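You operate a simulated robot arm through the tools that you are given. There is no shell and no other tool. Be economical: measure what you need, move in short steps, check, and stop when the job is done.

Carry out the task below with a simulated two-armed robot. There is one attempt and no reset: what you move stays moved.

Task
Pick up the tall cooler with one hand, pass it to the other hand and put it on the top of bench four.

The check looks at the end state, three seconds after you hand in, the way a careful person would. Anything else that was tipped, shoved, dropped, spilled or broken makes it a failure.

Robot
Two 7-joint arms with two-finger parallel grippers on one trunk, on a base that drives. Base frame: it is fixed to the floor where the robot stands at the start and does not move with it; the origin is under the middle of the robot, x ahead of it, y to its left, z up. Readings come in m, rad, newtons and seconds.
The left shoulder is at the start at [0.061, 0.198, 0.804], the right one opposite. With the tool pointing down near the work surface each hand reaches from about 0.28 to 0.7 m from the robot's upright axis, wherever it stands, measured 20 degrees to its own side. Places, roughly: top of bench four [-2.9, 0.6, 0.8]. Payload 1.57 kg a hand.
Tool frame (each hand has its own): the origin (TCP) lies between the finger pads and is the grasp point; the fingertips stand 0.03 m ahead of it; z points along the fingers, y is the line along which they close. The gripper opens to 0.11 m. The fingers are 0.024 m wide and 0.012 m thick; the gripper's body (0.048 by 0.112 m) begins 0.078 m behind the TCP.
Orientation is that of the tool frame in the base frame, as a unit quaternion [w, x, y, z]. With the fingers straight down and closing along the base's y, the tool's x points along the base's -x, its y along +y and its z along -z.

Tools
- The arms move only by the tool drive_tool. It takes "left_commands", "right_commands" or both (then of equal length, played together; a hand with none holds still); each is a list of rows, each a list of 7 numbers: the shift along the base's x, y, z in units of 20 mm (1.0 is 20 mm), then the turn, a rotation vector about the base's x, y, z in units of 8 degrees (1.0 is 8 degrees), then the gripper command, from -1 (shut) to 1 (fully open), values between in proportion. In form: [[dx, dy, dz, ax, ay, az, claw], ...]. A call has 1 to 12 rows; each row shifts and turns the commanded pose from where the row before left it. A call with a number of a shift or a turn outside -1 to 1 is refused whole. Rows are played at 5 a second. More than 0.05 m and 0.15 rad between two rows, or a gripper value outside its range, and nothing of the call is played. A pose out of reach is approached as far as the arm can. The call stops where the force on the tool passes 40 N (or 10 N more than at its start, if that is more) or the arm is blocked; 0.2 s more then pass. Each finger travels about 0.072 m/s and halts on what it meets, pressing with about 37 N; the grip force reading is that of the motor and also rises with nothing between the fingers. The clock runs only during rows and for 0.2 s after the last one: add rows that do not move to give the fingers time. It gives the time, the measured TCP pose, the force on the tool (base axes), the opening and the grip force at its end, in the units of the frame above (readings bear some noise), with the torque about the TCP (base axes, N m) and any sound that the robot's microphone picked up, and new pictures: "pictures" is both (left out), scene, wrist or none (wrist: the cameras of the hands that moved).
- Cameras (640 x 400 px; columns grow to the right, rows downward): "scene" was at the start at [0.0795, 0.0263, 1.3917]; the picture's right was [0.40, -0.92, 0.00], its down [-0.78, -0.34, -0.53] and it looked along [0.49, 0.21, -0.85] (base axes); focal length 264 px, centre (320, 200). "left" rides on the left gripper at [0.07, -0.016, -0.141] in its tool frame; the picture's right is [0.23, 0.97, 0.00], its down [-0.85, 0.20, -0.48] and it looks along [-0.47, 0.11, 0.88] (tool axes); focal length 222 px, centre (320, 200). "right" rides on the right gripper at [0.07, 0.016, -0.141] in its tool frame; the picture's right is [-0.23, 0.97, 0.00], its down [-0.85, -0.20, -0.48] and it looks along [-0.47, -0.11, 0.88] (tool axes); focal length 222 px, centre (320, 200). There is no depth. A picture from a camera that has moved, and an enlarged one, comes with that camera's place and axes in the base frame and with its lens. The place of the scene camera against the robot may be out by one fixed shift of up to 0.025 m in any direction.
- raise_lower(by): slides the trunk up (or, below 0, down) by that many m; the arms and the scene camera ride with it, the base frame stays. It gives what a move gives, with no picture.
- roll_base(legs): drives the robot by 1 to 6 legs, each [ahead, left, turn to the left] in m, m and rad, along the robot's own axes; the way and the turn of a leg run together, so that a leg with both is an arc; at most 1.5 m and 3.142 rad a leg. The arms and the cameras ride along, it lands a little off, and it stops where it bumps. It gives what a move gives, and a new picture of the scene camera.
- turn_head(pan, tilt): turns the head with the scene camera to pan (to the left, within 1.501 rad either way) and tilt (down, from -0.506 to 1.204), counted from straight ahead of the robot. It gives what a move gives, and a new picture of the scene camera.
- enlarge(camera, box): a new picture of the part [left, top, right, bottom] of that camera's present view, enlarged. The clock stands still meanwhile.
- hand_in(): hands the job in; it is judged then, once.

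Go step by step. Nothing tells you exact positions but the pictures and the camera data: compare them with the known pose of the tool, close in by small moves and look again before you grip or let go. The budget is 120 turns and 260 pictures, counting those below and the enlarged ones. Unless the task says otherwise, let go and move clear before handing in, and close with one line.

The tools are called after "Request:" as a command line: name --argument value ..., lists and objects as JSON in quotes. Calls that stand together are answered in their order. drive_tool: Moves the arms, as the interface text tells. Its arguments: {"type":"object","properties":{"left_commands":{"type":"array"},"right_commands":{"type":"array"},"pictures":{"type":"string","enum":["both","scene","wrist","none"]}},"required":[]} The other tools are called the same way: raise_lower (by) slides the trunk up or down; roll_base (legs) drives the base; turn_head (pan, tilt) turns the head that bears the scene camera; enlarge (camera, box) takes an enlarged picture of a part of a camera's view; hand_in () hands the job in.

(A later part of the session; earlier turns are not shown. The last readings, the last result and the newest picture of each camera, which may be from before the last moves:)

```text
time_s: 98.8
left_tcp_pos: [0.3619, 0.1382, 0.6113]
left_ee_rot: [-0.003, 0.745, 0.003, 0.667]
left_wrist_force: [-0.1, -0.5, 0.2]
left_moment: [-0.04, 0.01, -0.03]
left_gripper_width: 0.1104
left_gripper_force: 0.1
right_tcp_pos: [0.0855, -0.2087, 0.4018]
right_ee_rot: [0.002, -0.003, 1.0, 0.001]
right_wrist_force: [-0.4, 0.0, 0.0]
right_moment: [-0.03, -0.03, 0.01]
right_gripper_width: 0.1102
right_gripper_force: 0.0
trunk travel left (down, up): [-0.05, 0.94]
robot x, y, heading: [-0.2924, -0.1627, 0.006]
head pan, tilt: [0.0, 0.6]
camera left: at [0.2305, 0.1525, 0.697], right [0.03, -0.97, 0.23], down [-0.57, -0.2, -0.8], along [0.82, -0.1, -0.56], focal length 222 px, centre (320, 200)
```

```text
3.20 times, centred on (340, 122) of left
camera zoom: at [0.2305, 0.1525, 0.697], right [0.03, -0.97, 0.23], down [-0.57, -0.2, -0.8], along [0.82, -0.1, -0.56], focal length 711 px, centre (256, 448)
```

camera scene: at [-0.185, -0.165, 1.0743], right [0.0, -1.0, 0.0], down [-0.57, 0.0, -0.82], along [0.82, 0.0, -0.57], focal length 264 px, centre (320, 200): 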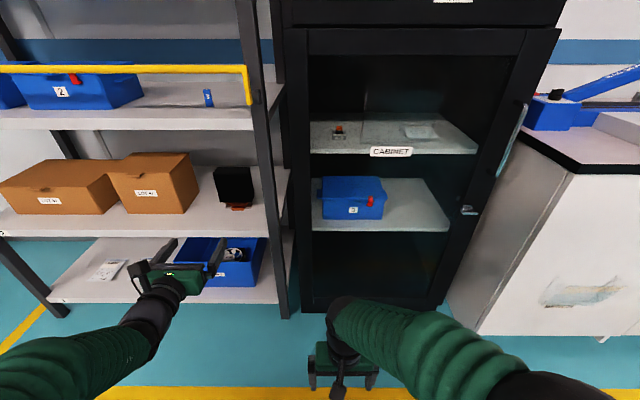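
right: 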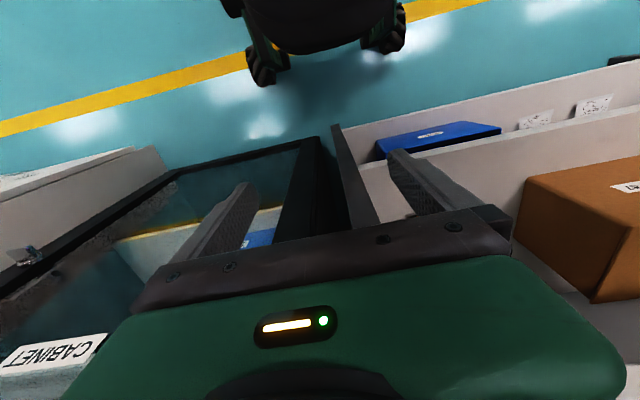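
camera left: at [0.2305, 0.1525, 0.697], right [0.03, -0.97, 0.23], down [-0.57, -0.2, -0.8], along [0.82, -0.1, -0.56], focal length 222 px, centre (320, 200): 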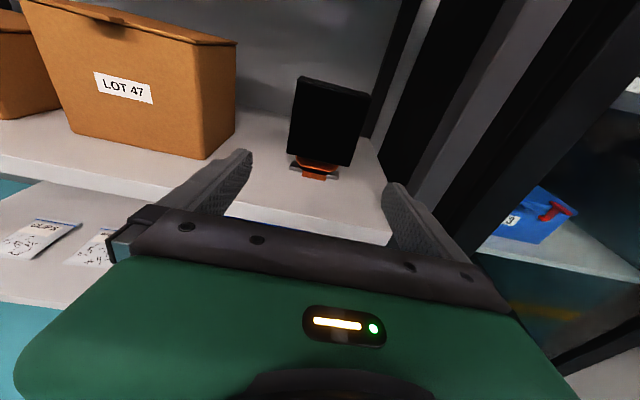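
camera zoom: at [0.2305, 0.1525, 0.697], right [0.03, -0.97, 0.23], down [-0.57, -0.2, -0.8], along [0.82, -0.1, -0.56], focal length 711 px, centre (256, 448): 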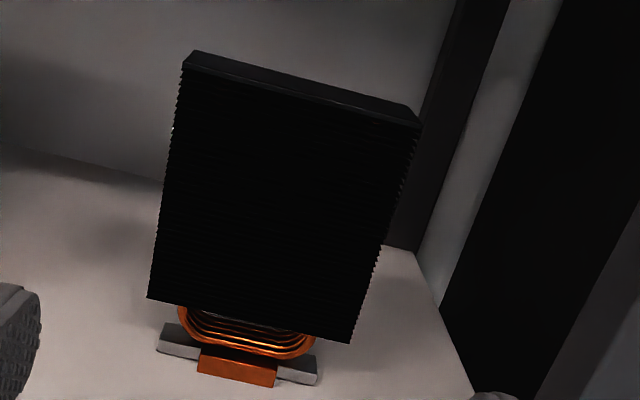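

The stack is about 0.11 m wide – too wide to grip across – but only ~0.05 m thick. Plan: with open fingers, gently push its right end back so it turns on the spot, then grip it across the thickness. I lower the hand and advance near it first.

Request:
drive_tool --left_commands '[[0, 0.6, -0.8, 0, 0, 0, 1], [0, 0, -0.8, 0, 0, 0, 1], [0, 0, -0.8, 0, 0, 0, 1], [1, 0, 0, 0, 0, 0, 1], [1, 0, 0, 0, 0, 0, 1], [1, 0, 0, 0, 0, 0, 1], [1, 0, 0, 0, 0, 0, 1], [1, 0, 0, 0, 0, 0, 1], [1, 0, 0, 0, 0, 0, 1], [1, 0, 0, 0, 0, 0, 1], [0, 0, 0, 0, 0, 0, 1]]' --pictures "both"

```text
time_s: 101.2
left_tcp_pos: [0.5018, 0.1496, 0.5603]
left_ee_rot: [-0.002, 0.745, 0.002, 0.668]
left_wrist_force: [0.0, -0.3, 0.4]
left_moment: [0.01, 0.0, -0.03]
left_gripper_width: 0.1103
left_gripper_force: 0.1
right_tcp_pos: [0.0853, -0.2083, 0.4025]
right_ee_rot: [0.001, -0.003, 1.0, 0.0]
right_wrist_force: [-0.5, 0.6, 1.1]
right_moment: [-0.03, 0.0, -0.01]
right_gripper_width: 0.1103
right_gripper_force: 0.0
trunk travel left (down, up): [-0.05, 0.94]
robot x, y, heading: [-0.2918, -0.1649, -0.001]
head pan, tilt: [0.0, 0.6]
camera scene: at [-0.1841, -0.1648, 1.0742], right [0.0, -1.0, 0.0], down [-0.57, 0.0, -0.82], along [0.82, 0.0, -0.57], focal length 264 px, centre (320, 200)
camera left: at [0.3707, 0.165, 0.6469], right [0.03, -0.97, 0.23], down [-0.57, -0.2, -0.8], along [0.82, -0.1, -0.56], focal length 222 px, centre (320, 200)
```

scene: 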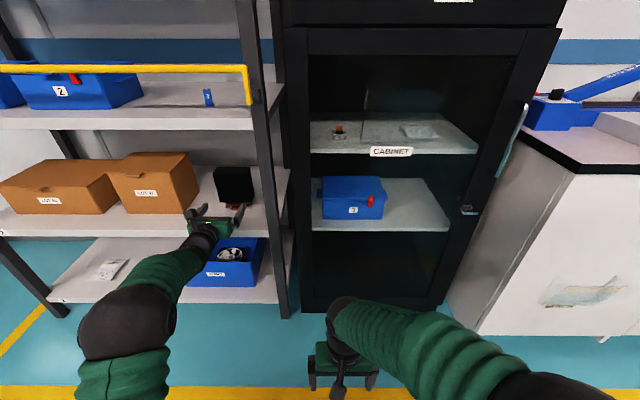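
left: 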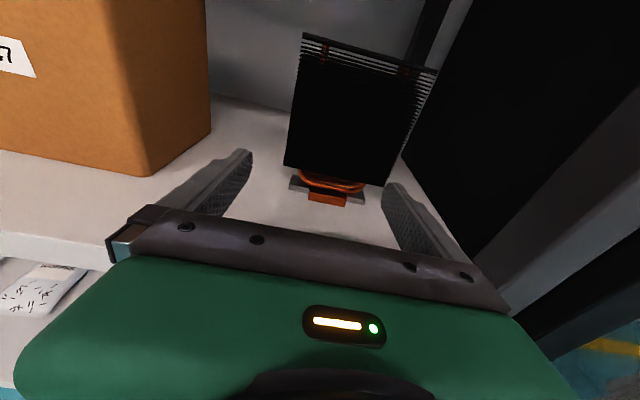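

The geometry fits: the right finger will meet the right end of the stack, and the left finger passes it on the left. Advancing slowly to contact and a first push.

Request:
drive_tool --left_commands '[[1, 0, 0, 0, 0, 0, 1], [1, 0, 0, 0, 0, 0, 1], [0.5, 0, 0, 0, 0, 0, 1], [0.5, 0, 0, 0, 0, 0, 1], [0.5, 0, 0, 0, 0, 0, 1], [0, 0, 0, 0, 0, 0, 1]]' --pictures "wrist"

```text
time_s: 102.6
left_tcp_pos: [0.5728, 0.1501, 0.5596]
left_ee_rot: [-0.004, 0.744, 0.004, 0.668]
left_wrist_force: [-0.5, 0.9, -0.3]
left_moment: [0.01, 0.02, -0.01]
left_gripper_width: 0.1101
left_gripper_force: 0.0
right_tcp_pos: [0.0869, -0.2103, 0.4007]
right_ee_rot: [0.001, -0.003, 1.0, 0.0]
right_wrist_force: [-0.4, -0.8, -1.2]
right_moment: [0.01, -0.01, 0.02]
right_gripper_width: 0.1099
right_gripper_force: 0.1
trunk travel left (down, up): [-0.05, 0.94]
robot x, y, heading: [-0.2872, -0.1631, 0.004]
head pan, tilt: [0.0, 0.6]
camera left: at [0.4414, 0.1649, 0.6464], right [0.03, -0.97, 0.23], down [-0.57, -0.2, -0.8], along [0.82, -0.1, -0.56], focal length 222 px, centre (320, 200)
```

left: 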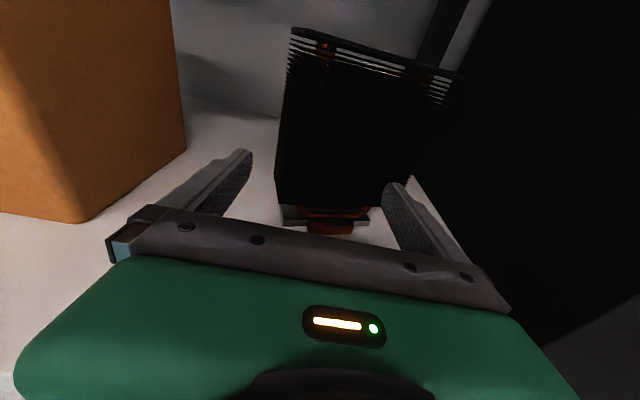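

Fingertip is at or near contact. Zooming to check.

Request:
enlarge --camera "left" --box '[240, 10, 480, 245]'

Request:
drive_tool --left_commands '[[0.5, 0, 0, 0, 0, 0, 1], [0.5, 0, 0, 0, 0, 0, 1], [0, 0, 0, 0, 0, 0, 1]]' --pictures "wrist"

Request:
enlarge --camera "left" --box '[240, 10, 480, 245]'

```text
1.70 times, centred on (360, 128) of left
camera zoom: at [0.4414, 0.1649, 0.6464], right [0.03, -0.97, 0.23], down [-0.57, -0.2, -0.8], along [0.82, -0.1, -0.56], focal length 378 px, centre (252, 323)
```

zoom: 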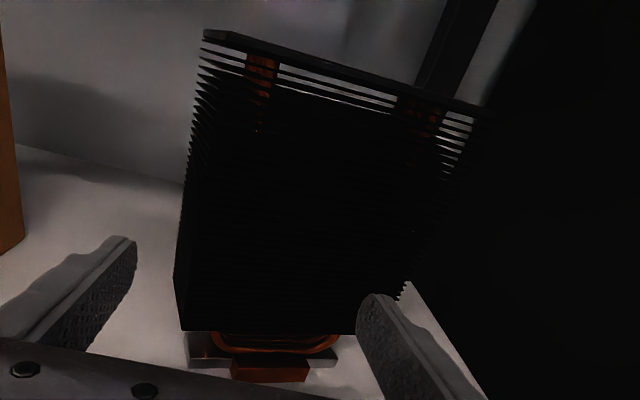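

```text
time_s: 103.4
left_tcp_pos: [0.5926, 0.1492, 0.5605]
left_ee_rot: [-0.003, 0.745, 0.003, 0.667]
left_wrist_force: [-1.2, -0.3, -0.7]
left_moment: [0.03, 0.01, -0.08]
left_gripper_width: 0.1099
left_gripper_force: 0.0
right_tcp_pos: [0.0861, -0.2088, 0.402]
right_ee_rot: [0.002, -0.003, 1.0, 0.0]
right_wrist_force: [-0.3, -0.2, 0.2]
right_moment: [0.01, 0.0, -0.01]
right_gripper_width: 0.1102
right_gripper_force: 0.1
trunk travel left (down, up): [-0.05, 0.94]
robot x, y, heading: [-0.2887, -0.1626, 0.003]
head pan, tilt: [0.0, 0.6]
camera left: at [0.4613, 0.1641, 0.6475], right [0.03, -0.97, 0.23], down [-0.57, -0.2, -0.8], along [0.82, -0.1, -0.56], focal length 222 px, centre (320, 200)
```

left: 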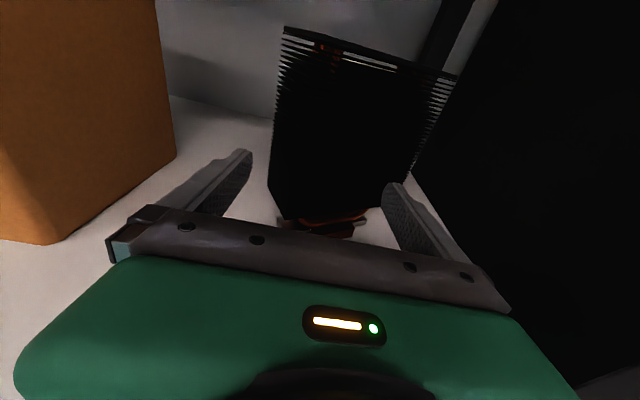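

```text
1.70 times, centred on (360, 128) of left
camera zoom: at [0.4613, 0.1641, 0.6475], right [0.03, -0.97, 0.23], down [-0.57, -0.2, -0.8], along [0.82, -0.1, -0.56], focal length 378 px, centre (252, 323)
```

zoom: 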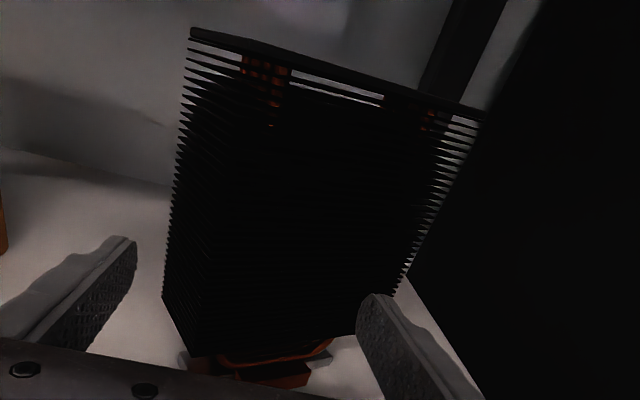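

It is turning gently in place with tiny forces. Continue pushing.

Request:
drive_tool --left_commands '[[0.5, 0, 0, 0, 0, 0, 1], [0.5, 0, 0, 0, 0, 0, 1], [0.5, 0, 0, 0, 0, 0, 1], [0, 0, 0, 0, 0, 0, 1]]' --pictures "none"

Request:
enlarge --camera "left" --box '[200, 10, 440, 245]'

```text
time_s: 104.4
left_tcp_pos: [0.6189, 0.1512, 0.5613]
left_ee_rot: [0.0, 0.745, 0.002, 0.667]
left_wrist_force: [0.4, 0.2, 0.5]
left_moment: [0.0, 0.0, 0.03]
left_gripper_width: 0.11
left_gripper_force: 0.0
left hand out of reach, approached as far as the arm can: row 3
right_tcp_pos: [0.0875, -0.2098, 0.4008]
right_ee_rot: [0.002, -0.002, 1.0, 0.0]
right_wrist_force: [-0.3, 0.0, -0.8]
right_moment: [0.0, -0.01, 0.02]
right_gripper_width: 0.11
right_gripper_force: 0.1
trunk travel left (down, up): [-0.05, 0.94]
robot x, y, heading: [-0.289, -0.1606, 0.008]
head pan, tilt: [0.0, 0.6]
```

```text
1.70 times, centred on (320, 128) of left
camera zoom: at [0.4863, 0.1667, 0.6475], right [0.03, -0.97, 0.23], down [-0.57, -0.2, -0.8], along [0.82, -0.11, -0.56], focal length 378 px, centre (320, 323)
```

zoom: 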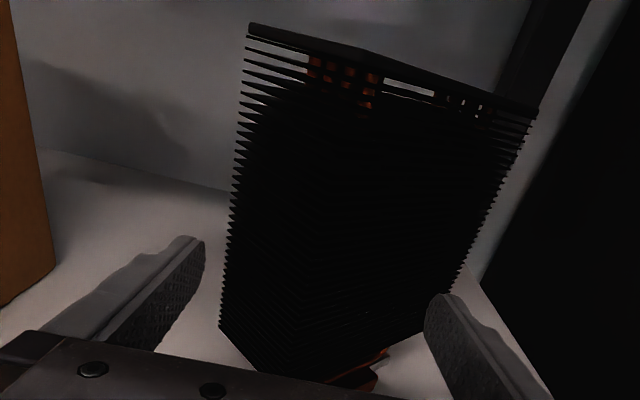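

Reach limit. I retract the hand, drive the base 0.15 m ahead, and continue.

Request:
drive_tool --left_commands '[[-1, 0, 0, 0, 0, 0, 1], [-1, 0, 0, 0, 0, 0, 1], [-1, 0, 0, 0, 0, 0, 1], [-1, 0, 0, 0, 0, 0, 1], [-1, 0, 0, 0, 0, 0, 1], [-1, 0, 0, 0, 0, 0, 1], [-1, 0, 0, 0, 0, 0, 1], [-1, 0, 0, 0, 0, 0, 1], [-1, 0, 0, 0, 0, 0, 1], [-1, 0, 0, 0, 0, 0, 1]]' --pictures "none"

Request:
roll_base --legs '[[0.15, 0, 0]]'

Request:
enlarge --camera "left" --box '[200, 30, 440, 180]'

```text
time_s: 106.6
left_tcp_pos: [0.4222, 0.1509, 0.5625]
left_ee_rot: [-0.003, 0.745, 0.003, 0.667]
left_wrist_force: [-0.4, -0.5, -0.2]
left_moment: [-0.01, 0.02, 0.0]
left_gripper_width: 0.1099
left_gripper_force: 0.1
right_tcp_pos: [0.0871, -0.2082, 0.4016]
right_ee_rot: [0.002, -0.003, 1.0, 0.0]
right_wrist_force: [0.6, 0.7, 0.4]
right_moment: [-0.01, -0.03, 0.03]
right_gripper_width: 0.11
right_gripper_force: 0.1
trunk travel left (down, up): [-0.05, 0.94]
robot x, y, heading: [-0.2895, -0.1623, 0.007]
head pan, tilt: [0.0, 0.6]
```

```text
time_s: 108.0
left_tcp_pos: [0.5745, 0.1456, 0.561]
left_ee_rot: [0.001, 0.745, -0.001, 0.667]
left_wrist_force: [0.1, -0.1, -0.2]
left_moment: [0.05, 0.0, -0.03]
left_gripper_width: 0.1099
left_gripper_force: 0.3
right_tcp_pos: [0.236, -0.2116, 0.4016]
right_ee_rot: [0.002, 0.0, 1.0, 0.0]
right_wrist_force: [-0.1, 2.0, 0.1]
right_moment: [0.0, 0.0, 0.0]
right_gripper_width: 0.11
right_gripper_force: 0.0
trunk travel left (down, up): [-0.05, 0.94]
robot x, y, heading: [-0.1382, -0.1635, -0.0]
head pan, tilt: [0.0, 0.6]
camera scene: at [-0.0341, -0.1653, 1.0742], right [0.0, -1.0, 0.0], down [-0.57, 0.0, -0.82], along [0.82, 0.0, -0.57], focal length 264 px, centre (320, 200)
```

scene: 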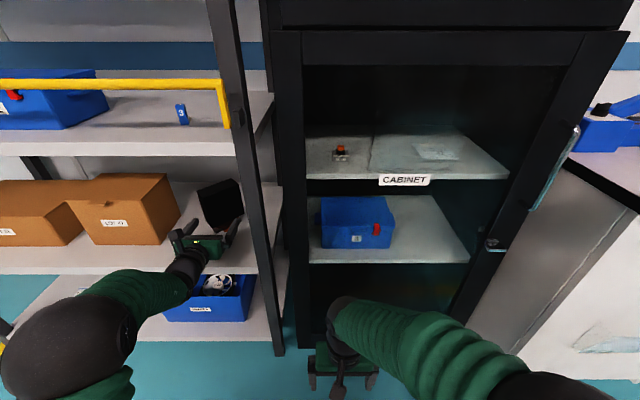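

```text
2.67 times, centred on (320, 105) of left
camera zoom: at [0.4431, 0.1618, 0.6485], right [0.03, -0.97, 0.23], down [-0.57, -0.2, -0.8], along [0.82, -0.11, -0.56], focal length 592 px, centre (320, 453)
```

zoom: 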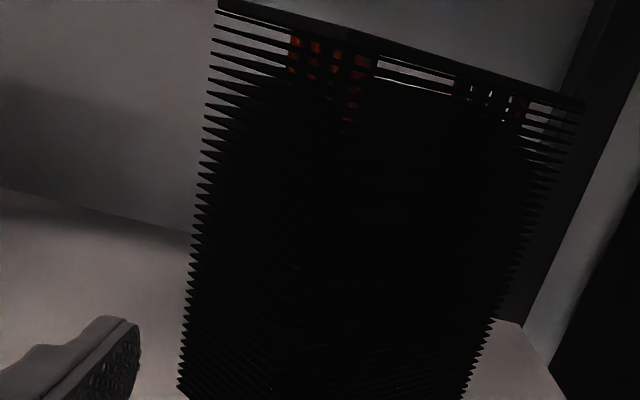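

Rotated perhaps 35° now. Push further in small steps.

Request:
drive_tool --left_commands '[[1, 0, 0, 0, 0, 0, 1], [1, 0, 0, 0, 0, 0, 1], [0.5, 0, 0, 0, 0, 0, 1], [0.5, 0, 0, 0, 0, 0, 1], [0, 0, 0, 0, 0, 0, 1]]' --pictures "both"

Request:
enlarge --camera "scene" --box '[120, 150, 280, 250]'

```text
time_s: 109.2
left_tcp_pos: [0.6333, 0.1473, 0.5636]
left_ee_rot: [0.0, 0.745, 0.0, 0.667]
left_wrist_force: [0.1, 0.0, -0.1]
left_moment: [0.02, 0.01, -0.04]
left_gripper_width: 0.1101
left_gripper_force: 0.0
right_tcp_pos: [0.236, -0.2114, 0.4018]
right_ee_rot: [0.003, 0.001, 1.0, 0.001]
right_wrist_force: [-0.3, -0.5, 0.3]
right_moment: [-0.01, -0.01, 0.0]
right_gripper_width: 0.1099
right_gripper_force: 0.0
trunk travel left (down, up): [-0.05, 0.94]
robot x, y, heading: [-0.1372, -0.1592, -0.002]
head pan, tilt: [0.0, 0.6]
camera scene: at [-0.034, -0.1654, 1.0742], right [0.0, -1.0, 0.0], down [-0.57, 0.0, -0.82], along [0.82, 0.0, -0.57], focal length 264 px, centre (320, 200)
camera left: at [0.5028, 0.1623, 0.6503], right [0.03, -0.97, 0.23], down [-0.57, -0.2, -0.8], along [0.82, -0.11, -0.56], focal length 222 px, centre (320, 200)
```

scene: 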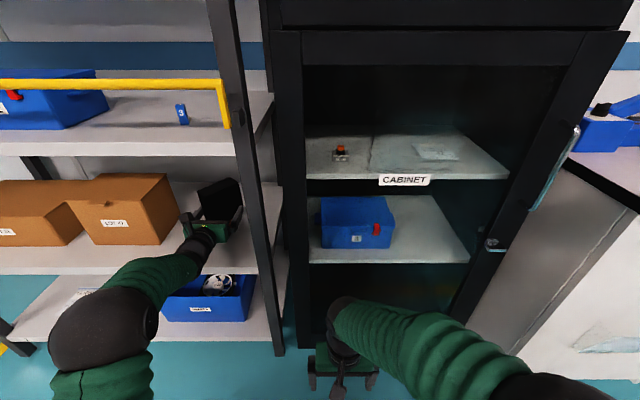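
left: 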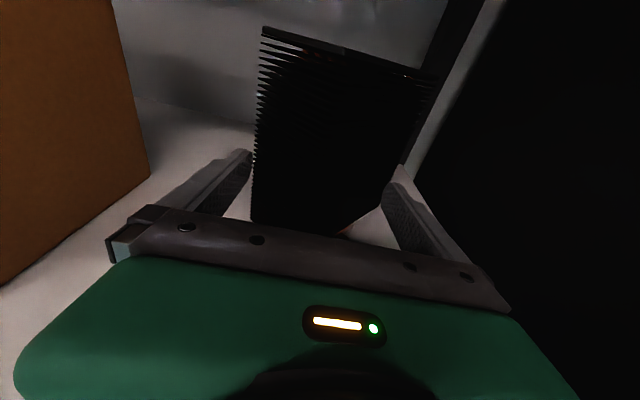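

```text
4.00 times, centred on (200, 200) of scene
camera zoom: at [-0.034, -0.1654, 1.0742], right [0.0, -1.0, 0.0], down [-0.57, 0.0, -0.82], along [0.82, 0.0, -0.57], focal length 1055 px, centre (800, 200)
```

zoom: 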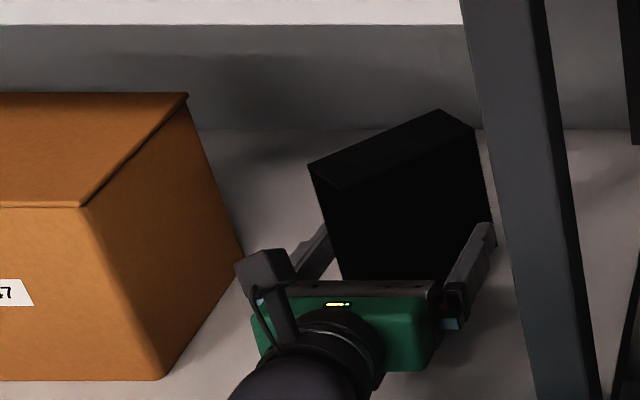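

The cooler is now rotated about 50°, long axis ~40° from straight ahead, lying just within the open fingers. I'll raise the hand to mid-stack, advance 0.03 m, then close slowly so the fingers align and grip it across its thickness.

Request:
drive_tool --left_commands '[[0, 0, 0.8, 0, 0, 0, 1], [0, 0, 0.7, 0, 0, 0, 1], [0.5, -0.1, 0, 0, 0, 0, 1], [0.5, 0, 0, 0, 0, 0, 1], [0.5, 0, 0, 0, 0, 0, 1], [0, 0, 0, 0, 0, 0, 1]]' --pictures "wrist"

Request:
enlarge --camera "scene" --box '[120, 150, 280, 250]'

```text
time_s: 110.6
left_tcp_pos: [0.6635, 0.1446, 0.5937]
left_ee_rot: [-0.001, 0.745, 0.001, 0.667]
left_wrist_force: [0.0, 0.0, 0.1]
left_moment: [-0.01, 0.01, -0.06]
left_gripper_width: 0.11
left_gripper_force: 0.0
right_tcp_pos: [0.2355, -0.2116, 0.4021]
right_ee_rot: [0.003, -0.001, 1.0, 0.0]
right_wrist_force: [-0.4, -0.3, 0.2]
right_moment: [0.03, 0.02, 0.03]
right_gripper_width: 0.1101
right_gripper_force: 0.0
trunk travel left (down, up): [-0.05, 0.94]
robot x, y, heading: [-0.1407, -0.1614, -0.001]
head pan, tilt: [0.0, 0.6]
camera left: at [0.532, 0.1606, 0.6802], right [0.03, -0.97, 0.23], down [-0.57, -0.2, -0.8], along [0.82, -0.11, -0.56], focal length 222 px, centre (320, 200)
```

left: 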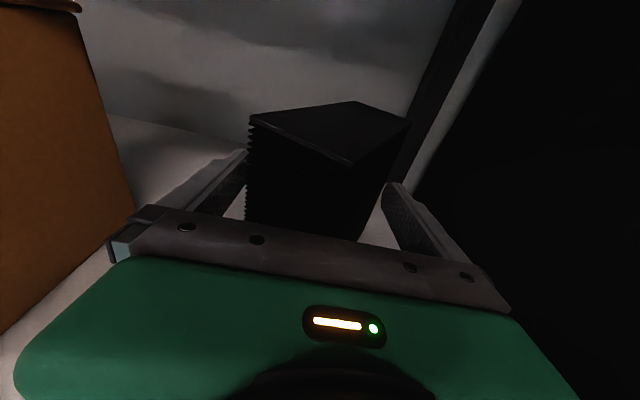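

```text
4.00 times, centred on (200, 200) of scene
camera zoom: at [-0.034, -0.1654, 1.0742], right [0.0, -1.0, 0.0], down [-0.57, 0.0, -0.82], along [0.82, 0.0, -0.57], focal length 1055 px, centre (800, 200)
```

zoom: 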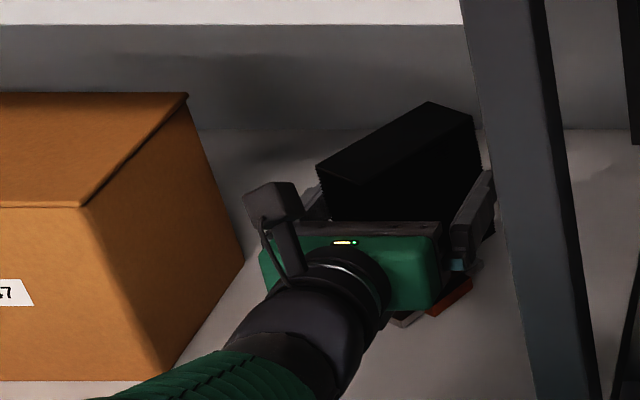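

It has turned further (~60°, axis now ~29° off the hand). Closing gradually to align it.

Request:
drive_tool --left_commands '[[0, 0, 0, 0, 0, 0, 0.8], [0, 0, 0, 0, 0, 0, 0.6], [0, 0, 0, 0, 0, 0, 0.45], [0, 0, 0, 0, 0, 0, 0.3], [0, 0, 0, 0, 0, 0, 0.3]]' --pictures "wrist"

Request:
enlarge --camera "scene" --box '[120, 150, 280, 250]'

```text
time_s: 111.8
left_tcp_pos: [0.663, 0.1457, 0.5928]
left_ee_rot: [0.0, 0.744, 0.0, 0.668]
left_wrist_force: [-0.8, 0.5, 0.4]
left_moment: [0.0, 0.0, -0.04]
left_gripper_width: 0.0714
left_gripper_force: 0.1
right_tcp_pos: [0.2348, -0.211, 0.4026]
right_ee_rot: [0.002, 0.0, 1.0, 0.0]
right_wrist_force: [-0.4, -0.7, 0.9]
right_moment: [0.01, 0.0, 0.01]
right_gripper_width: 0.1099
right_gripper_force: 0.1
trunk travel left (down, up): [-0.05, 0.94]
robot x, y, heading: [-0.1393, -0.1641, 0.003]
head pan, tilt: [0.0, 0.6]
camera left: at [0.5319, 0.1607, 0.6802], right [0.03, -0.97, 0.23], down [-0.57, -0.2, -0.8], along [0.82, -0.11, -0.56], focal length 222 px, centre (320, 200)
```

left: 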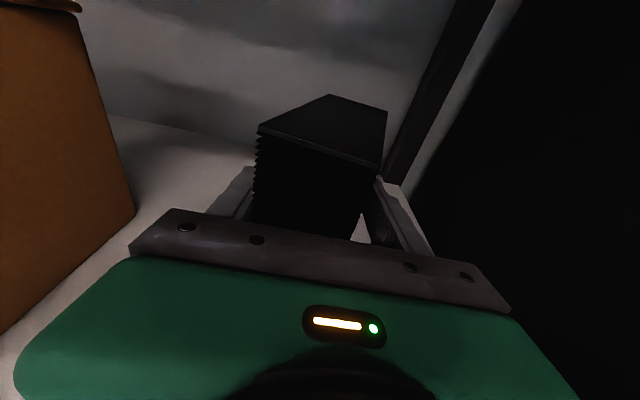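

```text
4.00 times, centred on (200, 200) of scene
camera zoom: at [-0.034, -0.1653, 1.0742], right [0.0, -1.0, 0.0], down [-0.57, 0.0, -0.82], along [0.82, 0.0, -0.57], focal length 1055 px, centre (800, 200)
```

zoom: 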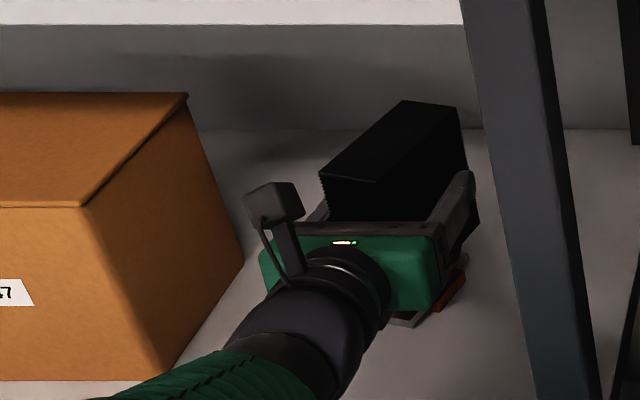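

It aligns as planned. Closing the rest of the way to grip.

Request:
drive_tool --left_commands '[[0, 0, 0, 0, 0, 0, 0.15], [0, 0, 0, 0, 0, 0, 0.05], [0, 0, 0, 0, 0, 0, -0.05], [0, 0, 0, 0, 0, 0, -0.15], [0, 0, 0, 0, 0, 0, -0.3], [0, 0, 0, 0, 0, 0, -1], [0, 0, 0, 0, 0, 0, -1]]' --pictures "wrist"

Request:
enlarge --camera "scene" --box '[120, 150, 280, 250]'

```text
time_s: 113.4
left_tcp_pos: [0.6642, 0.1458, 0.5943]
left_ee_rot: [0.0, 0.744, 0.0, 0.668]
left_wrist_force: [0.7, 1.1, 0.5]
left_moment: [-0.07, 0.05, 0.1]
left_gripper_width: 0.048
left_gripper_force: 36.3
right_tcp_pos: [0.2352, -0.2097, 0.4027]
right_ee_rot: [0.003, 0.0, 1.0, 0.0]
right_wrist_force: [0.7, 0.3, -0.1]
right_moment: [0.01, -0.04, 0.0]
right_gripper_width: 0.11
right_gripper_force: 0.0
trunk travel left (down, up): [-0.05, 0.94]
robot x, y, heading: [-0.1422, -0.167, -0.006]
head pan, tilt: [0.0, 0.6]
camera left: at [0.5318, 0.1607, 0.6803], right [0.03, -0.97, 0.23], down [-0.57, -0.2, -0.8], along [0.82, -0.11, -0.56], focal length 222 px, centre (320, 200)
```

left: 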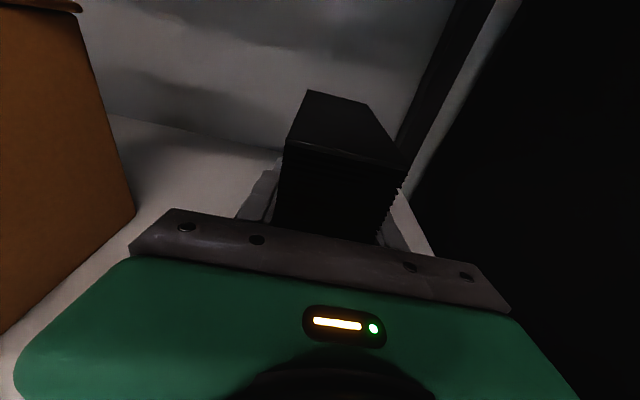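

```text
4.00 times, centred on (200, 200) of scene
camera zoom: at [-0.034, -0.1653, 1.0742], right [0.0, -1.0, 0.0], down [-0.57, 0.0, -0.82], along [0.82, 0.0, -0.57], focal length 1055 px, centre (800, 200)
```

zoom: 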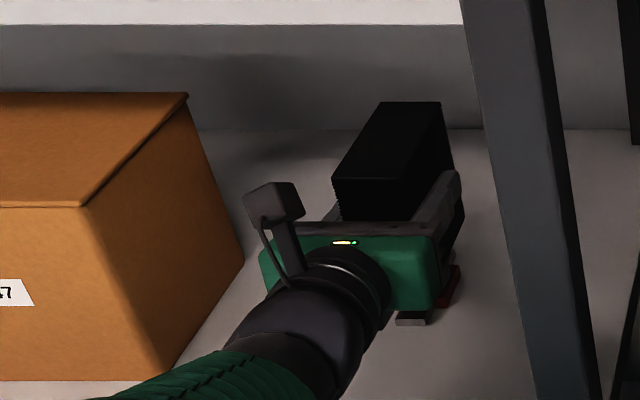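

Firm grip at 0.048 m, aligned. Lift 0.04 m and check.

Request:
drive_tool --left_commands '[[0, 0, 0.5, 0, 0, 0, -1], [0, 0, 0.5, 0, 0, 0, -1], [0, 0, 0.5, 0, 0, 0, -1], [0, 0, 0.5, 0, 0, 0, -1], [0, 0, 0, 0, 0, 0, -1]]' --pictures "none"

Request:
enlarge --camera "scene" --box '[120, 150, 280, 250]'

```text
time_s: 114.6
left_tcp_pos: [0.6641, 0.143, 0.631]
left_ee_rot: [-0.001, 0.744, 0.001, 0.668]
left_wrist_force: [0.1, -0.4, -4.8]
left_moment: [0.02, -0.06, 0.03]
left_gripper_width: 0.0478
left_gripper_force: 37.1
right_tcp_pos: [0.2364, -0.2118, 0.4009]
right_ee_rot: [0.003, 0.0, 1.0, -0.001]
right_wrist_force: [1.1, 0.5, 0.5]
right_moment: [0.0, -0.01, 0.01]
right_gripper_width: 0.11
right_gripper_force: 0.2
trunk travel left (down, up): [-0.05, 0.94]
robot x, y, heading: [-0.142, -0.1656, -0.002]
head pan, tilt: [0.0, 0.6]
```

```text
4.00 times, centred on (200, 200) of scene
camera zoom: at [-0.033, -0.1649, 1.0741], right [0.0, -1.0, 0.0], down [-0.57, 0.0, -0.82], along [0.82, 0.0, -0.57], focal length 1055 px, centre (800, 200)
```

zoom: 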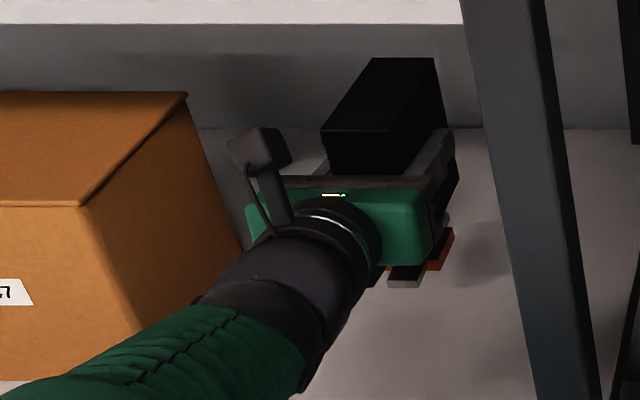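

Lifted cleanly (~0.5 kg, balanced). I drive straight back out of the rack.

Request:
roll_base --legs '[[-0.6, 0, 0]]'

Request:
enlarge --camera "left" --box '[160, 30, 480, 230]'

```text
time_s: 118.0
left_tcp_pos: [0.0718, 0.1371, 0.632]
left_ee_rot: [0.005, 0.745, -0.006, 0.667]
left_wrist_force: [-0.3, 0.1, -4.5]
left_moment: [-0.01, 0.02, -0.01]
left_gripper_width: 0.0482
left_gripper_force: 37.4
right_tcp_pos: [-0.3613, -0.2111, 0.4031]
right_ee_rot: [0.002, 0.008, 1.0, -0.002]
right_wrist_force: [-0.2, -0.5, 0.4]
right_moment: [0.01, -0.01, 0.0]
right_gripper_width: 0.11
right_gripper_force: 0.0
trunk travel left (down, up): [-0.05, 0.94]
robot x, y, heading: [-0.735, -0.1579, -0.022]
head pan, tilt: [0.0, 0.6]
camera scene: at [-0.6301, -0.1615, 1.0741], right [-0.02, -1.0, 0.0], down [-0.57, 0.01, -0.82], along [0.82, -0.01, -0.57], focal length 264 px, centre (320, 200)
```

scene: 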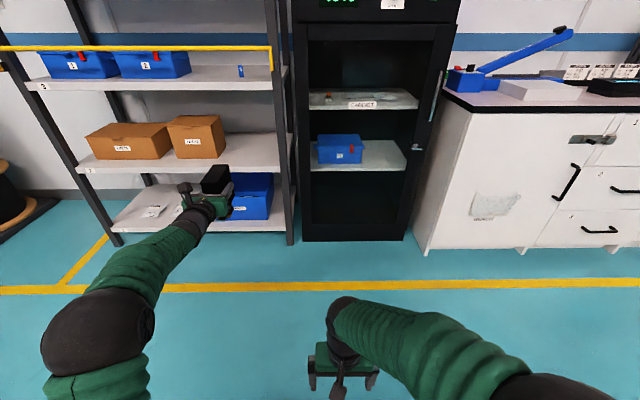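

```text
2.00 times, centred on (320, 130) of left
camera zoom: at [-0.0593, 0.1541, 0.7182], right [0.01, -0.97, 0.23], down [-0.57, -0.19, -0.8], along [0.82, -0.12, -0.56], focal length 444 px, centre (320, 340)
```

zoom: 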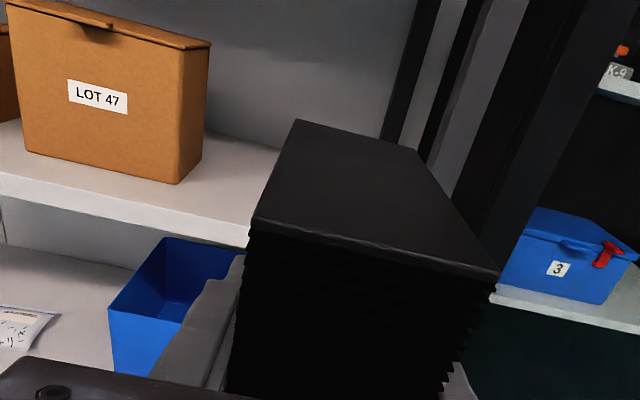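

Now the handover: I bring the cooler to the front centre while moving the right hand outward and up, with the left hand going lower relative to the shoulders.

Request:
drive_tool --left_commands '[[-0.6, -0.5, -0.7, 0, 0, 0, -1], [-0.6, -0.6, -0.7, 0, 0, 0, -1], [-0.6, -0.8, -0.7, 0, 0, 0, -1], [-0.6, -0.9, -0.7, 0, 0, 0, -1], [-0.6, -1, -0.7, 0, 0, 0, -1], [-0.6, -1, -0.7, 0, 0, 0, -1], [-0.6, -1, -0.7, 0, 0, 0, -1], [-0.6, -1, -0.7, 0, 0, 0, -1], [-0.6, -1, -0.7, 0, 0, 0, -1], [-0.6, -1, -0.7, 0, 0, 0, -1], [-0.6, -1, -0.7, 0, 0, 0, -1], [-0.6, -1, -0.7, 0, 0, 0, -1]]' --right_commands '[[0, -1, 1, 0, 0, 0, 1], [0, -1, 1, 0, 0, 0, 1], [0, -1, 1, 0, 0, 0, 1], [0, -1, 1, 0, 0, 0, 1], [0, -1, 1, 0, 0, 0, 1], [0, -1, 1, 0, 0, 0, 1], [0, -1, 1, 0, 0, 0, 1], [0, -1, 1, 0, 0, 0, 1], [0, 0, 1, 0, 0, 0, 1], [0, 0, 1, 0, 0, 0, 1], [0, 0, 0, 0, 0, 0, 1], [0, 0, 0, 0, 0, 0, 1]]' --pictures "scene"

```text
time_s: 119.3
left_tcp_pos: [-0.0031, 0.1812, 0.5744]
left_ee_rot: [-0.045, 0.737, 0.069, 0.671]
left_wrist_force: [0.2, 1.0, -6.2]
left_moment: [0.01, -0.1, -0.01]
left_gripper_width: 0.0476
left_gripper_force: 37.2
left hand out of reach, approached as far as the arm can: row 5, 6
right_tcp_pos: [-0.3632, -0.3175, 0.51]
right_ee_rot: [0.001, 0.006, 1.0, -0.003]
right_wrist_force: [0.1, 0.8, 0.0]
right_moment: [-0.03, 0.04, -0.03]
right_gripper_width: 0.1098
right_gripper_force: 0.0
trunk travel left (down, up): [-0.05, 0.94]
robot x, y, heading: [-0.7369, -0.1577, -0.013]
head pan, tilt: [0.0, 0.6]
stopped in row 6 (left hand): the force on the tool passed its limit at 61 N (the readings are from after the stop); the commanded pose is now the measured one
camera scene: at [-0.629, -0.157, 1.0733], right [-0.01, -1.0, 0.01], down [-0.57, 0.0, -0.82], along [0.82, -0.01, -0.57], focal length 264 px, centre (320, 200)
```

scene: 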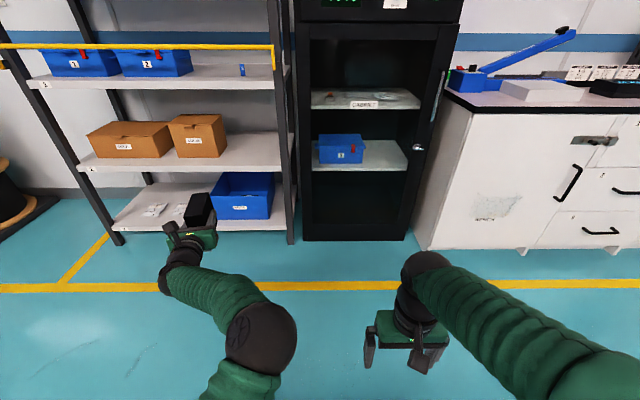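

The arm ran to an awkward posture with a jerk; the cooler is still held. I check it with the wrist camera before going on.

Request:
enlarge --camera "left" --box '[160, 30, 480, 230]'

Request:
enlarge --camera "scene" --box '[140, 170, 300, 270]'

```text
2.00 times, centred on (320, 130) of left
camera zoom: at [-0.1365, 0.178, 0.658], right [0.17, -0.95, 0.25], down [-0.52, -0.31, -0.8], along [0.84, 0.01, -0.54], focal length 444 px, centre (320, 340)
```

zoom: 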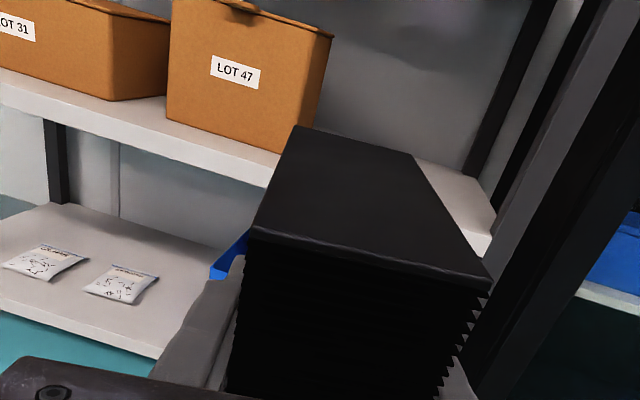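

```text
4.00 times, centred on (220, 220) of scene
camera zoom: at [-0.629, -0.157, 1.0733], right [-0.01, -1.0, 0.01], down [-0.57, 0.0, -0.82], along [0.82, -0.01, -0.57], focal length 1055 px, centre (720, 120)
```

zoom: 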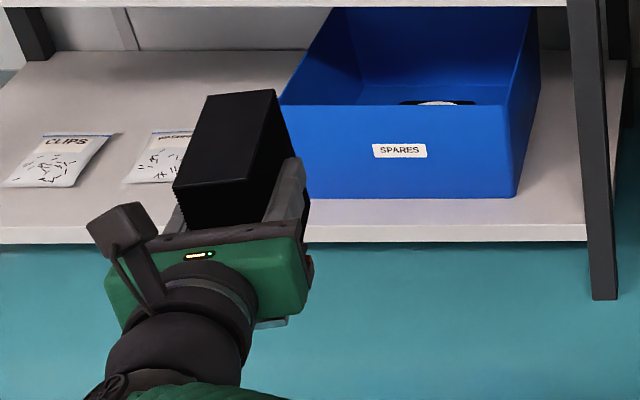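

The cooler hasn't slipped. I'll yaw the left hand inward (pointing toward the right), which is a more natural posture for bringing the cooler in front of the body.

Request:
drive_tool --left_commands '[[0, 0, 0, 0, 0, -0.7, -1], [0, 0, 0, 0, 0, -0.7, -1], [0, 0, 0, 0, 0, -0.7, -1], [-0.2, -0.2, 0, 0, 0, -0.8, -1], [-0.2, -0.2, 0, 0, 0, -0.8, -1], [-0.2, -0.2, 0, 0, 0, -0.8, -1], [0, 0, 0, 0, 0, 0, -1]]' --pictures "scene"

```text
time_s: 120.9
left_tcp_pos: [-0.0139, 0.1635, 0.5775]
left_ee_rot: [0.165, 0.719, -0.168, 0.654]
left_wrist_force: [0.6, -0.4, -4.3]
left_moment: [0.02, 0.03, 0.02]
left_gripper_width: 0.0479
left_gripper_force: 37.5
right_tcp_pos: [-0.3625, -0.3211, 0.5119]
right_ee_rot: [0.004, 0.006, 1.0, -0.001]
right_wrist_force: [-0.1, -0.2, -0.5]
right_moment: [0.0, 0.04, 0.0]
right_gripper_width: 0.1101
right_gripper_force: 0.1
trunk travel left (down, up): [-0.05, 0.94]
robot x, y, heading: [-0.7375, -0.1622, -0.021]
head pan, tilt: [0.0, 0.6]
camera scene: at [-0.6298, -0.1623, 1.0741], right [-0.01, -1.0, 0.0], down [-0.57, 0.01, -0.82], along [0.82, -0.01, -0.57], focal length 264 px, centre (320, 200)
```

scene: 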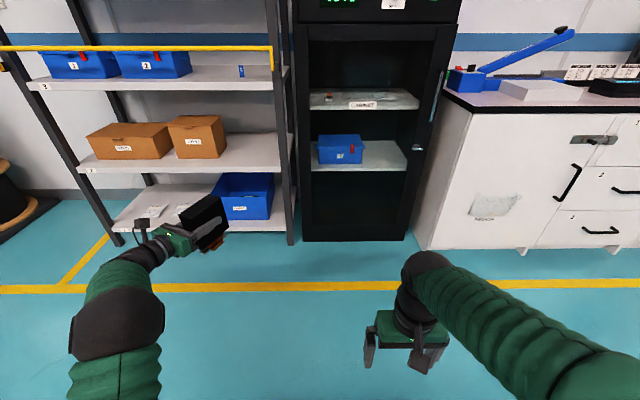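

Good, the elbow is back outside. Continue yawing inward and bring the cooler closer to centre.

Request:
drive_tool --left_commands '[[-0.4, -0.6, 0, 0, 0, -0.8, -1], [-0.4, -0.6, 0, 0, 0, -0.8, -1], [-0.4, -0.6, 0, 0, 0, -0.8, -1], [-0.4, -0.6, 0, 0, 0, -0.8, -1], [-0.4, -0.6, -0.3, 0, 0, -0.6, -1], [-0.4, -0.6, -0.3, 0, 0, -0.6, -1], [-0.4, -0.6, -0.3, 0, 0, 0, -1], [-0.4, -0.6, -0.3, 0, 0, 0, -1], [0, 0, 0, 0, 0, 0, -1]]' --pictures "scene"

```text
time_s: 122.9
left_tcp_pos: [-0.0779, 0.0659, 0.5532]
left_ee_rot: [0.355, 0.635, -0.377, 0.573]
left_wrist_force: [-1.1, 0.2, -5.2]
left_moment: [-0.04, 0.01, 0.0]
left_gripper_width: 0.0478
left_gripper_force: 37.1
right_tcp_pos: [-0.3638, -0.3207, 0.5106]
right_ee_rot: [0.004, 0.006, 1.0, -0.001]
right_wrist_force: [0.6, 0.4, -0.2]
right_moment: [0.01, -0.04, -0.02]
right_gripper_width: 0.1098
right_gripper_force: 0.1
trunk travel left (down, up): [-0.05, 0.94]
robot x, y, heading: [-0.7348, -0.1603, -0.014]
head pan, tilt: [0.0, 0.6]
camera scene: at [-0.6299, -0.1623, 1.0741], right [-0.01, -1.0, 0.0], down [-0.57, 0.01, -0.82], along [0.82, -0.01, -0.57], focal length 264 px, centre (320, 200)
```

scene: 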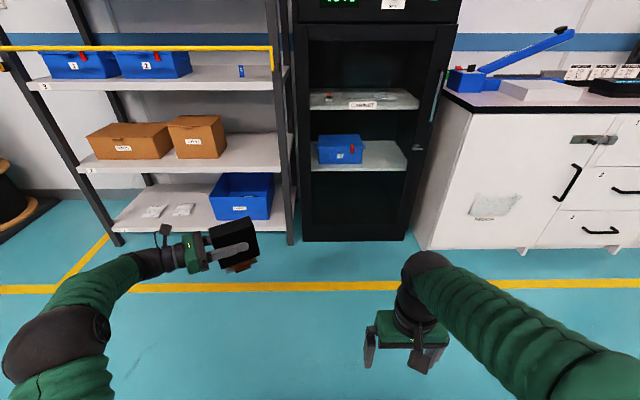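

Works well. Continue to roughly the centre front with the hand pointing right.

Request:
drive_tool --left_commands '[[-0.4, -0.9, -0.3, 0, 0, -0.4, -1], [-0.4, -0.9, -0.3, 0, 0, -0.4, -1], [-0.4, -0.9, -0.3, 0, 0, -0.4, -1], [-0.4, -0.9, -0.3, 0, 0, -0.4, -1], [-0.4, -0.9, -0.3, 0, 0, -0.4, -1], [-0.4, -0.9, -0.3, 0, 0, 0, -1], [-0.4, -0.9, -0.3, 0, 0, 0, -1], [-0.4, -0.9, -0.3, 0, 0, 0, -1], [0, 0, 0, 0, 0, 0, -1]]' --right_commands '[[0, 0, 1, 0, 0, 0.9, 1], [0, 0, 1, 0, 0, 0.9, 1], [0, 0, 1, 0, 0, 0.9, 1], [0, 0, 1, 0, 0, 0.9, 1], [0, 0, 1, 0, 0, 0.9, 1], [0, 0, 1, 0, 0, 0.9, 1], [0, 0, 0, 0, 0, 0.9, 1], [0, 0, 0, 0, 0, 0.9, 1], [0, 0, 0, 0, 0, 0.9, 1]]' --pictures "scene"

```text
time_s: 124.9
left_tcp_pos: [-0.1438, -0.0757, 0.5064]
left_ee_rot: [0.432, 0.576, -0.461, 0.519]
left_wrist_force: [0.2, -0.1, -5.0]
left_moment: [0.03, -0.01, -0.04]
left_gripper_width: 0.0481
left_gripper_force: 37.2
right_tcp_pos: [-0.3652, -0.3205, 0.6313]
right_ee_rot: [0.003, -0.531, 0.847, 0.002]
right_wrist_force: [-0.2, 0.0, 0.6]
right_moment: [-0.01, -0.01, 0.04]
right_gripper_width: 0.1101
right_gripper_force: 0.1
trunk travel left (down, up): [-0.05, 0.94]
robot x, y, heading: [-0.7353, -0.161, -0.015]
head pan, tilt: [0.0, 0.6]
camera scene: at [-0.63, -0.1629, 1.0741], right [-0.01, -1.0, 0.0], down [-0.57, 0.01, -0.82], along [0.82, -0.01, -0.57], focal length 264 px, centre (320, 200)
```

scene: 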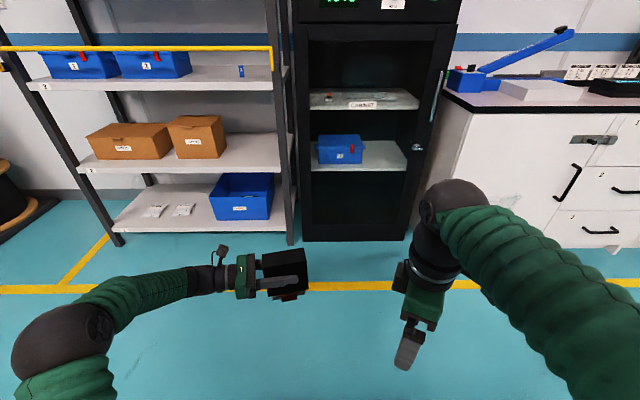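

Cooler is at (−0.14, −0.08, 0.51), thickness roughly along x. I bring the right hand above it, turning its closing line to match.

Request:
drive_tool --right_commands '[[0.2, 0.2, 1, 0, 0, 0.4, 1], [0.9, 0.9, 1, 0, 0, 0.4, 1], [1, 1, 1, 0, 0, 0.4, 1], [1, 1, 0.5, 0, 0, 0.4, 1], [1, 1, 0, 0, 0, 0.4, 1], [1, 1, 0, 0, 0, 0.4, 1], [1, 1, 0, 0, 0, 0.4, 1], [1, 1, 0, 0, 0, 0.4, 1], [1, 1, 0, 0, 0, 0.4, 1], [1, 1, 0, 0, 0, 0.5, 1], [0.95, 1, 0, 0, 0, 0.5, 1], [1, 1, 0, 0, 0, 0, 1]]' --pictures "both"

```text
time_s: 127.5
left_tcp_pos: [-0.1434, -0.0752, 0.5059]
left_ee_rot: [0.431, 0.576, -0.461, 0.519]
left_wrist_force: [-0.1, -0.5, -4.6]
left_moment: [0.01, -0.01, -0.04]
left_gripper_width: 0.0481
left_gripper_force: 37.5
right_tcp_pos: [-0.2218, -0.157, 0.6853]
right_ee_rot: [-0.003, 0.77, -0.638, -0.003]
right_wrist_force: [-0.1, -0.1, 0.9]
right_moment: [-0.01, -0.02, -0.01]
right_gripper_width: 0.1102
right_gripper_force: 0.0
right hand out of reach, approached as far as the arm can: row 8, 9, 10, 11, 12
trunk travel left (down, up): [-0.05, 0.94]
robot x, y, heading: [-0.7357, -0.1572, -0.012]
head pan, tilt: [0.0, 0.6]
camera scene: at [-0.6294, -0.1621, 1.0741], right [-0.01, -1.0, 0.0], down [-0.57, 0.01, -0.82], along [0.82, -0.01, -0.57], focal length 264 px, centre (320, 200)
camera right: at [-0.2248, -0.2291, 0.8265], right [-1.0, 0.04, 0.0], down [0.04, 0.87, 0.49], along [0.02, 0.49, -0.87], focal length 222 px, centre (320, 200)
```

scene: 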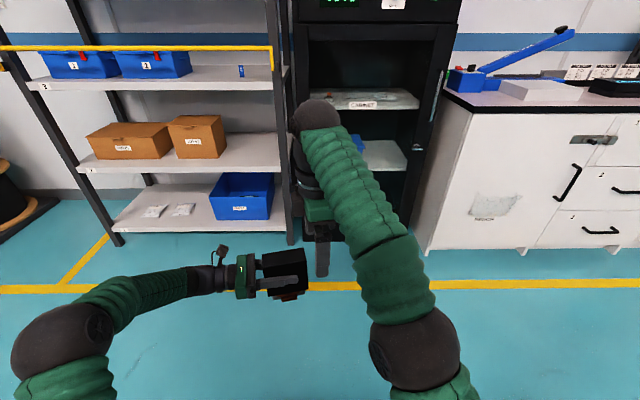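
right: 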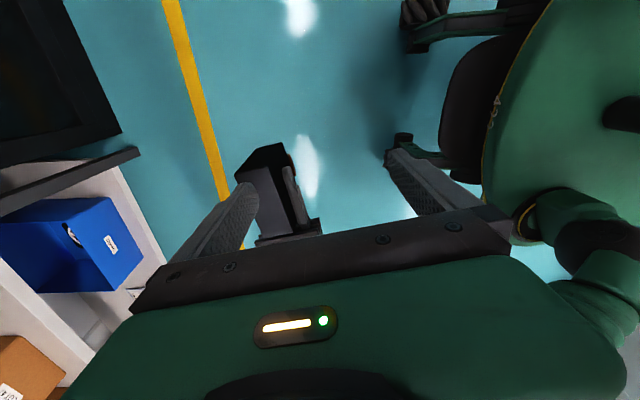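

The right hand falls a little short, so I bring the cooler nearer to the body.

Request:
drive_tool --left_commands '[[-0.7, -0.7, -0.3, 0, 0, 0, -1], [-0.7, -0.7, -0.3, 0, 0, 0, -1], [-0.7, -0.7, -0.3, 0, 0, 0, -1], [-0.7, -0.7, -0.3, 0, 0, 0, -1], [-0.7, -0.7, -0.3, 0, 0, 0, -1], [-0.7, -0.7, -0.3, 0, 0, 0, -1], [-0.7, -0.7, -0.3, 0, 0, 0, -1], [0, 0, 0, 0, 0, 0, -1]]' --pictures "scene"

Request:
enlarge --camera "right" --box '[160, 80, 480, 280]'

```text
time_s: 129.3
left_tcp_pos: [-0.2391, -0.1775, 0.4648]
left_ee_rot: [0.432, 0.575, -0.461, 0.519]
left_wrist_force: [-0.2, 0.3, -5.3]
left_moment: [0.02, -0.03, 0.04]
left_gripper_width: 0.048
left_gripper_force: 37.0
right_tcp_pos: [-0.22, -0.1563, 0.6858]
right_ee_rot: [-0.002, 0.771, -0.637, -0.003]
right_wrist_force: [0.1, 0.7, 0.0]
right_moment: [-0.02, -0.01, 0.03]
right_gripper_width: 0.1101
right_gripper_force: 0.1
trunk travel left (down, up): [-0.05, 0.94]
robot x, y, heading: [-0.7304, -0.1584, -0.012]
head pan, tilt: [0.0, 0.6]
camera scene: at [-0.6296, -0.1625, 1.0741], right [-0.01, -1.0, 0.0], down [-0.57, 0.01, -0.82], along [0.82, -0.01, -0.57], focal length 264 px, centre (320, 200)
```

scene: 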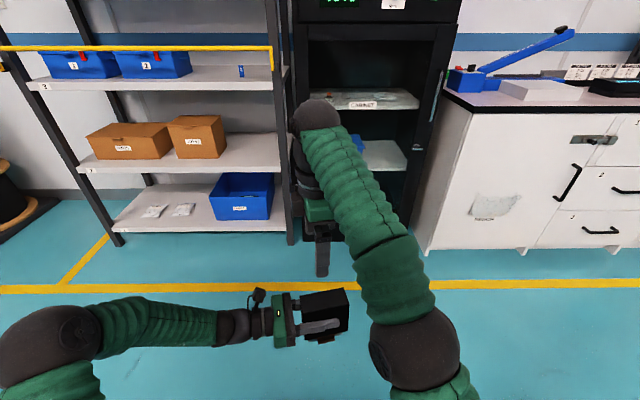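

```text
2.00 times, centred on (320, 180) of right
camera zoom: at [-0.2249, -0.2294, 0.8265], right [-1.0, 0.04, 0.0], down [0.04, 0.87, 0.49], along [0.02, 0.49, -0.87], focal length 444 px, centre (320, 240)
```

zoom: 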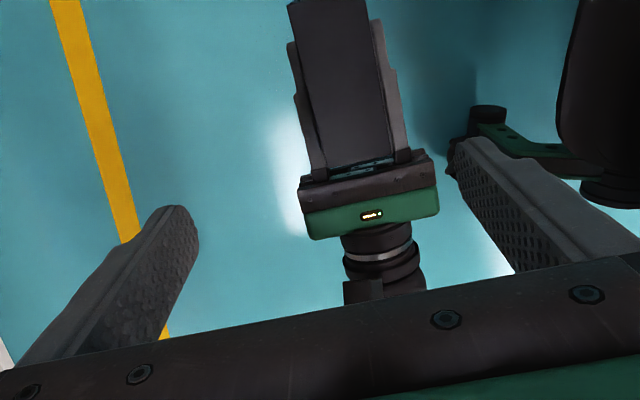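

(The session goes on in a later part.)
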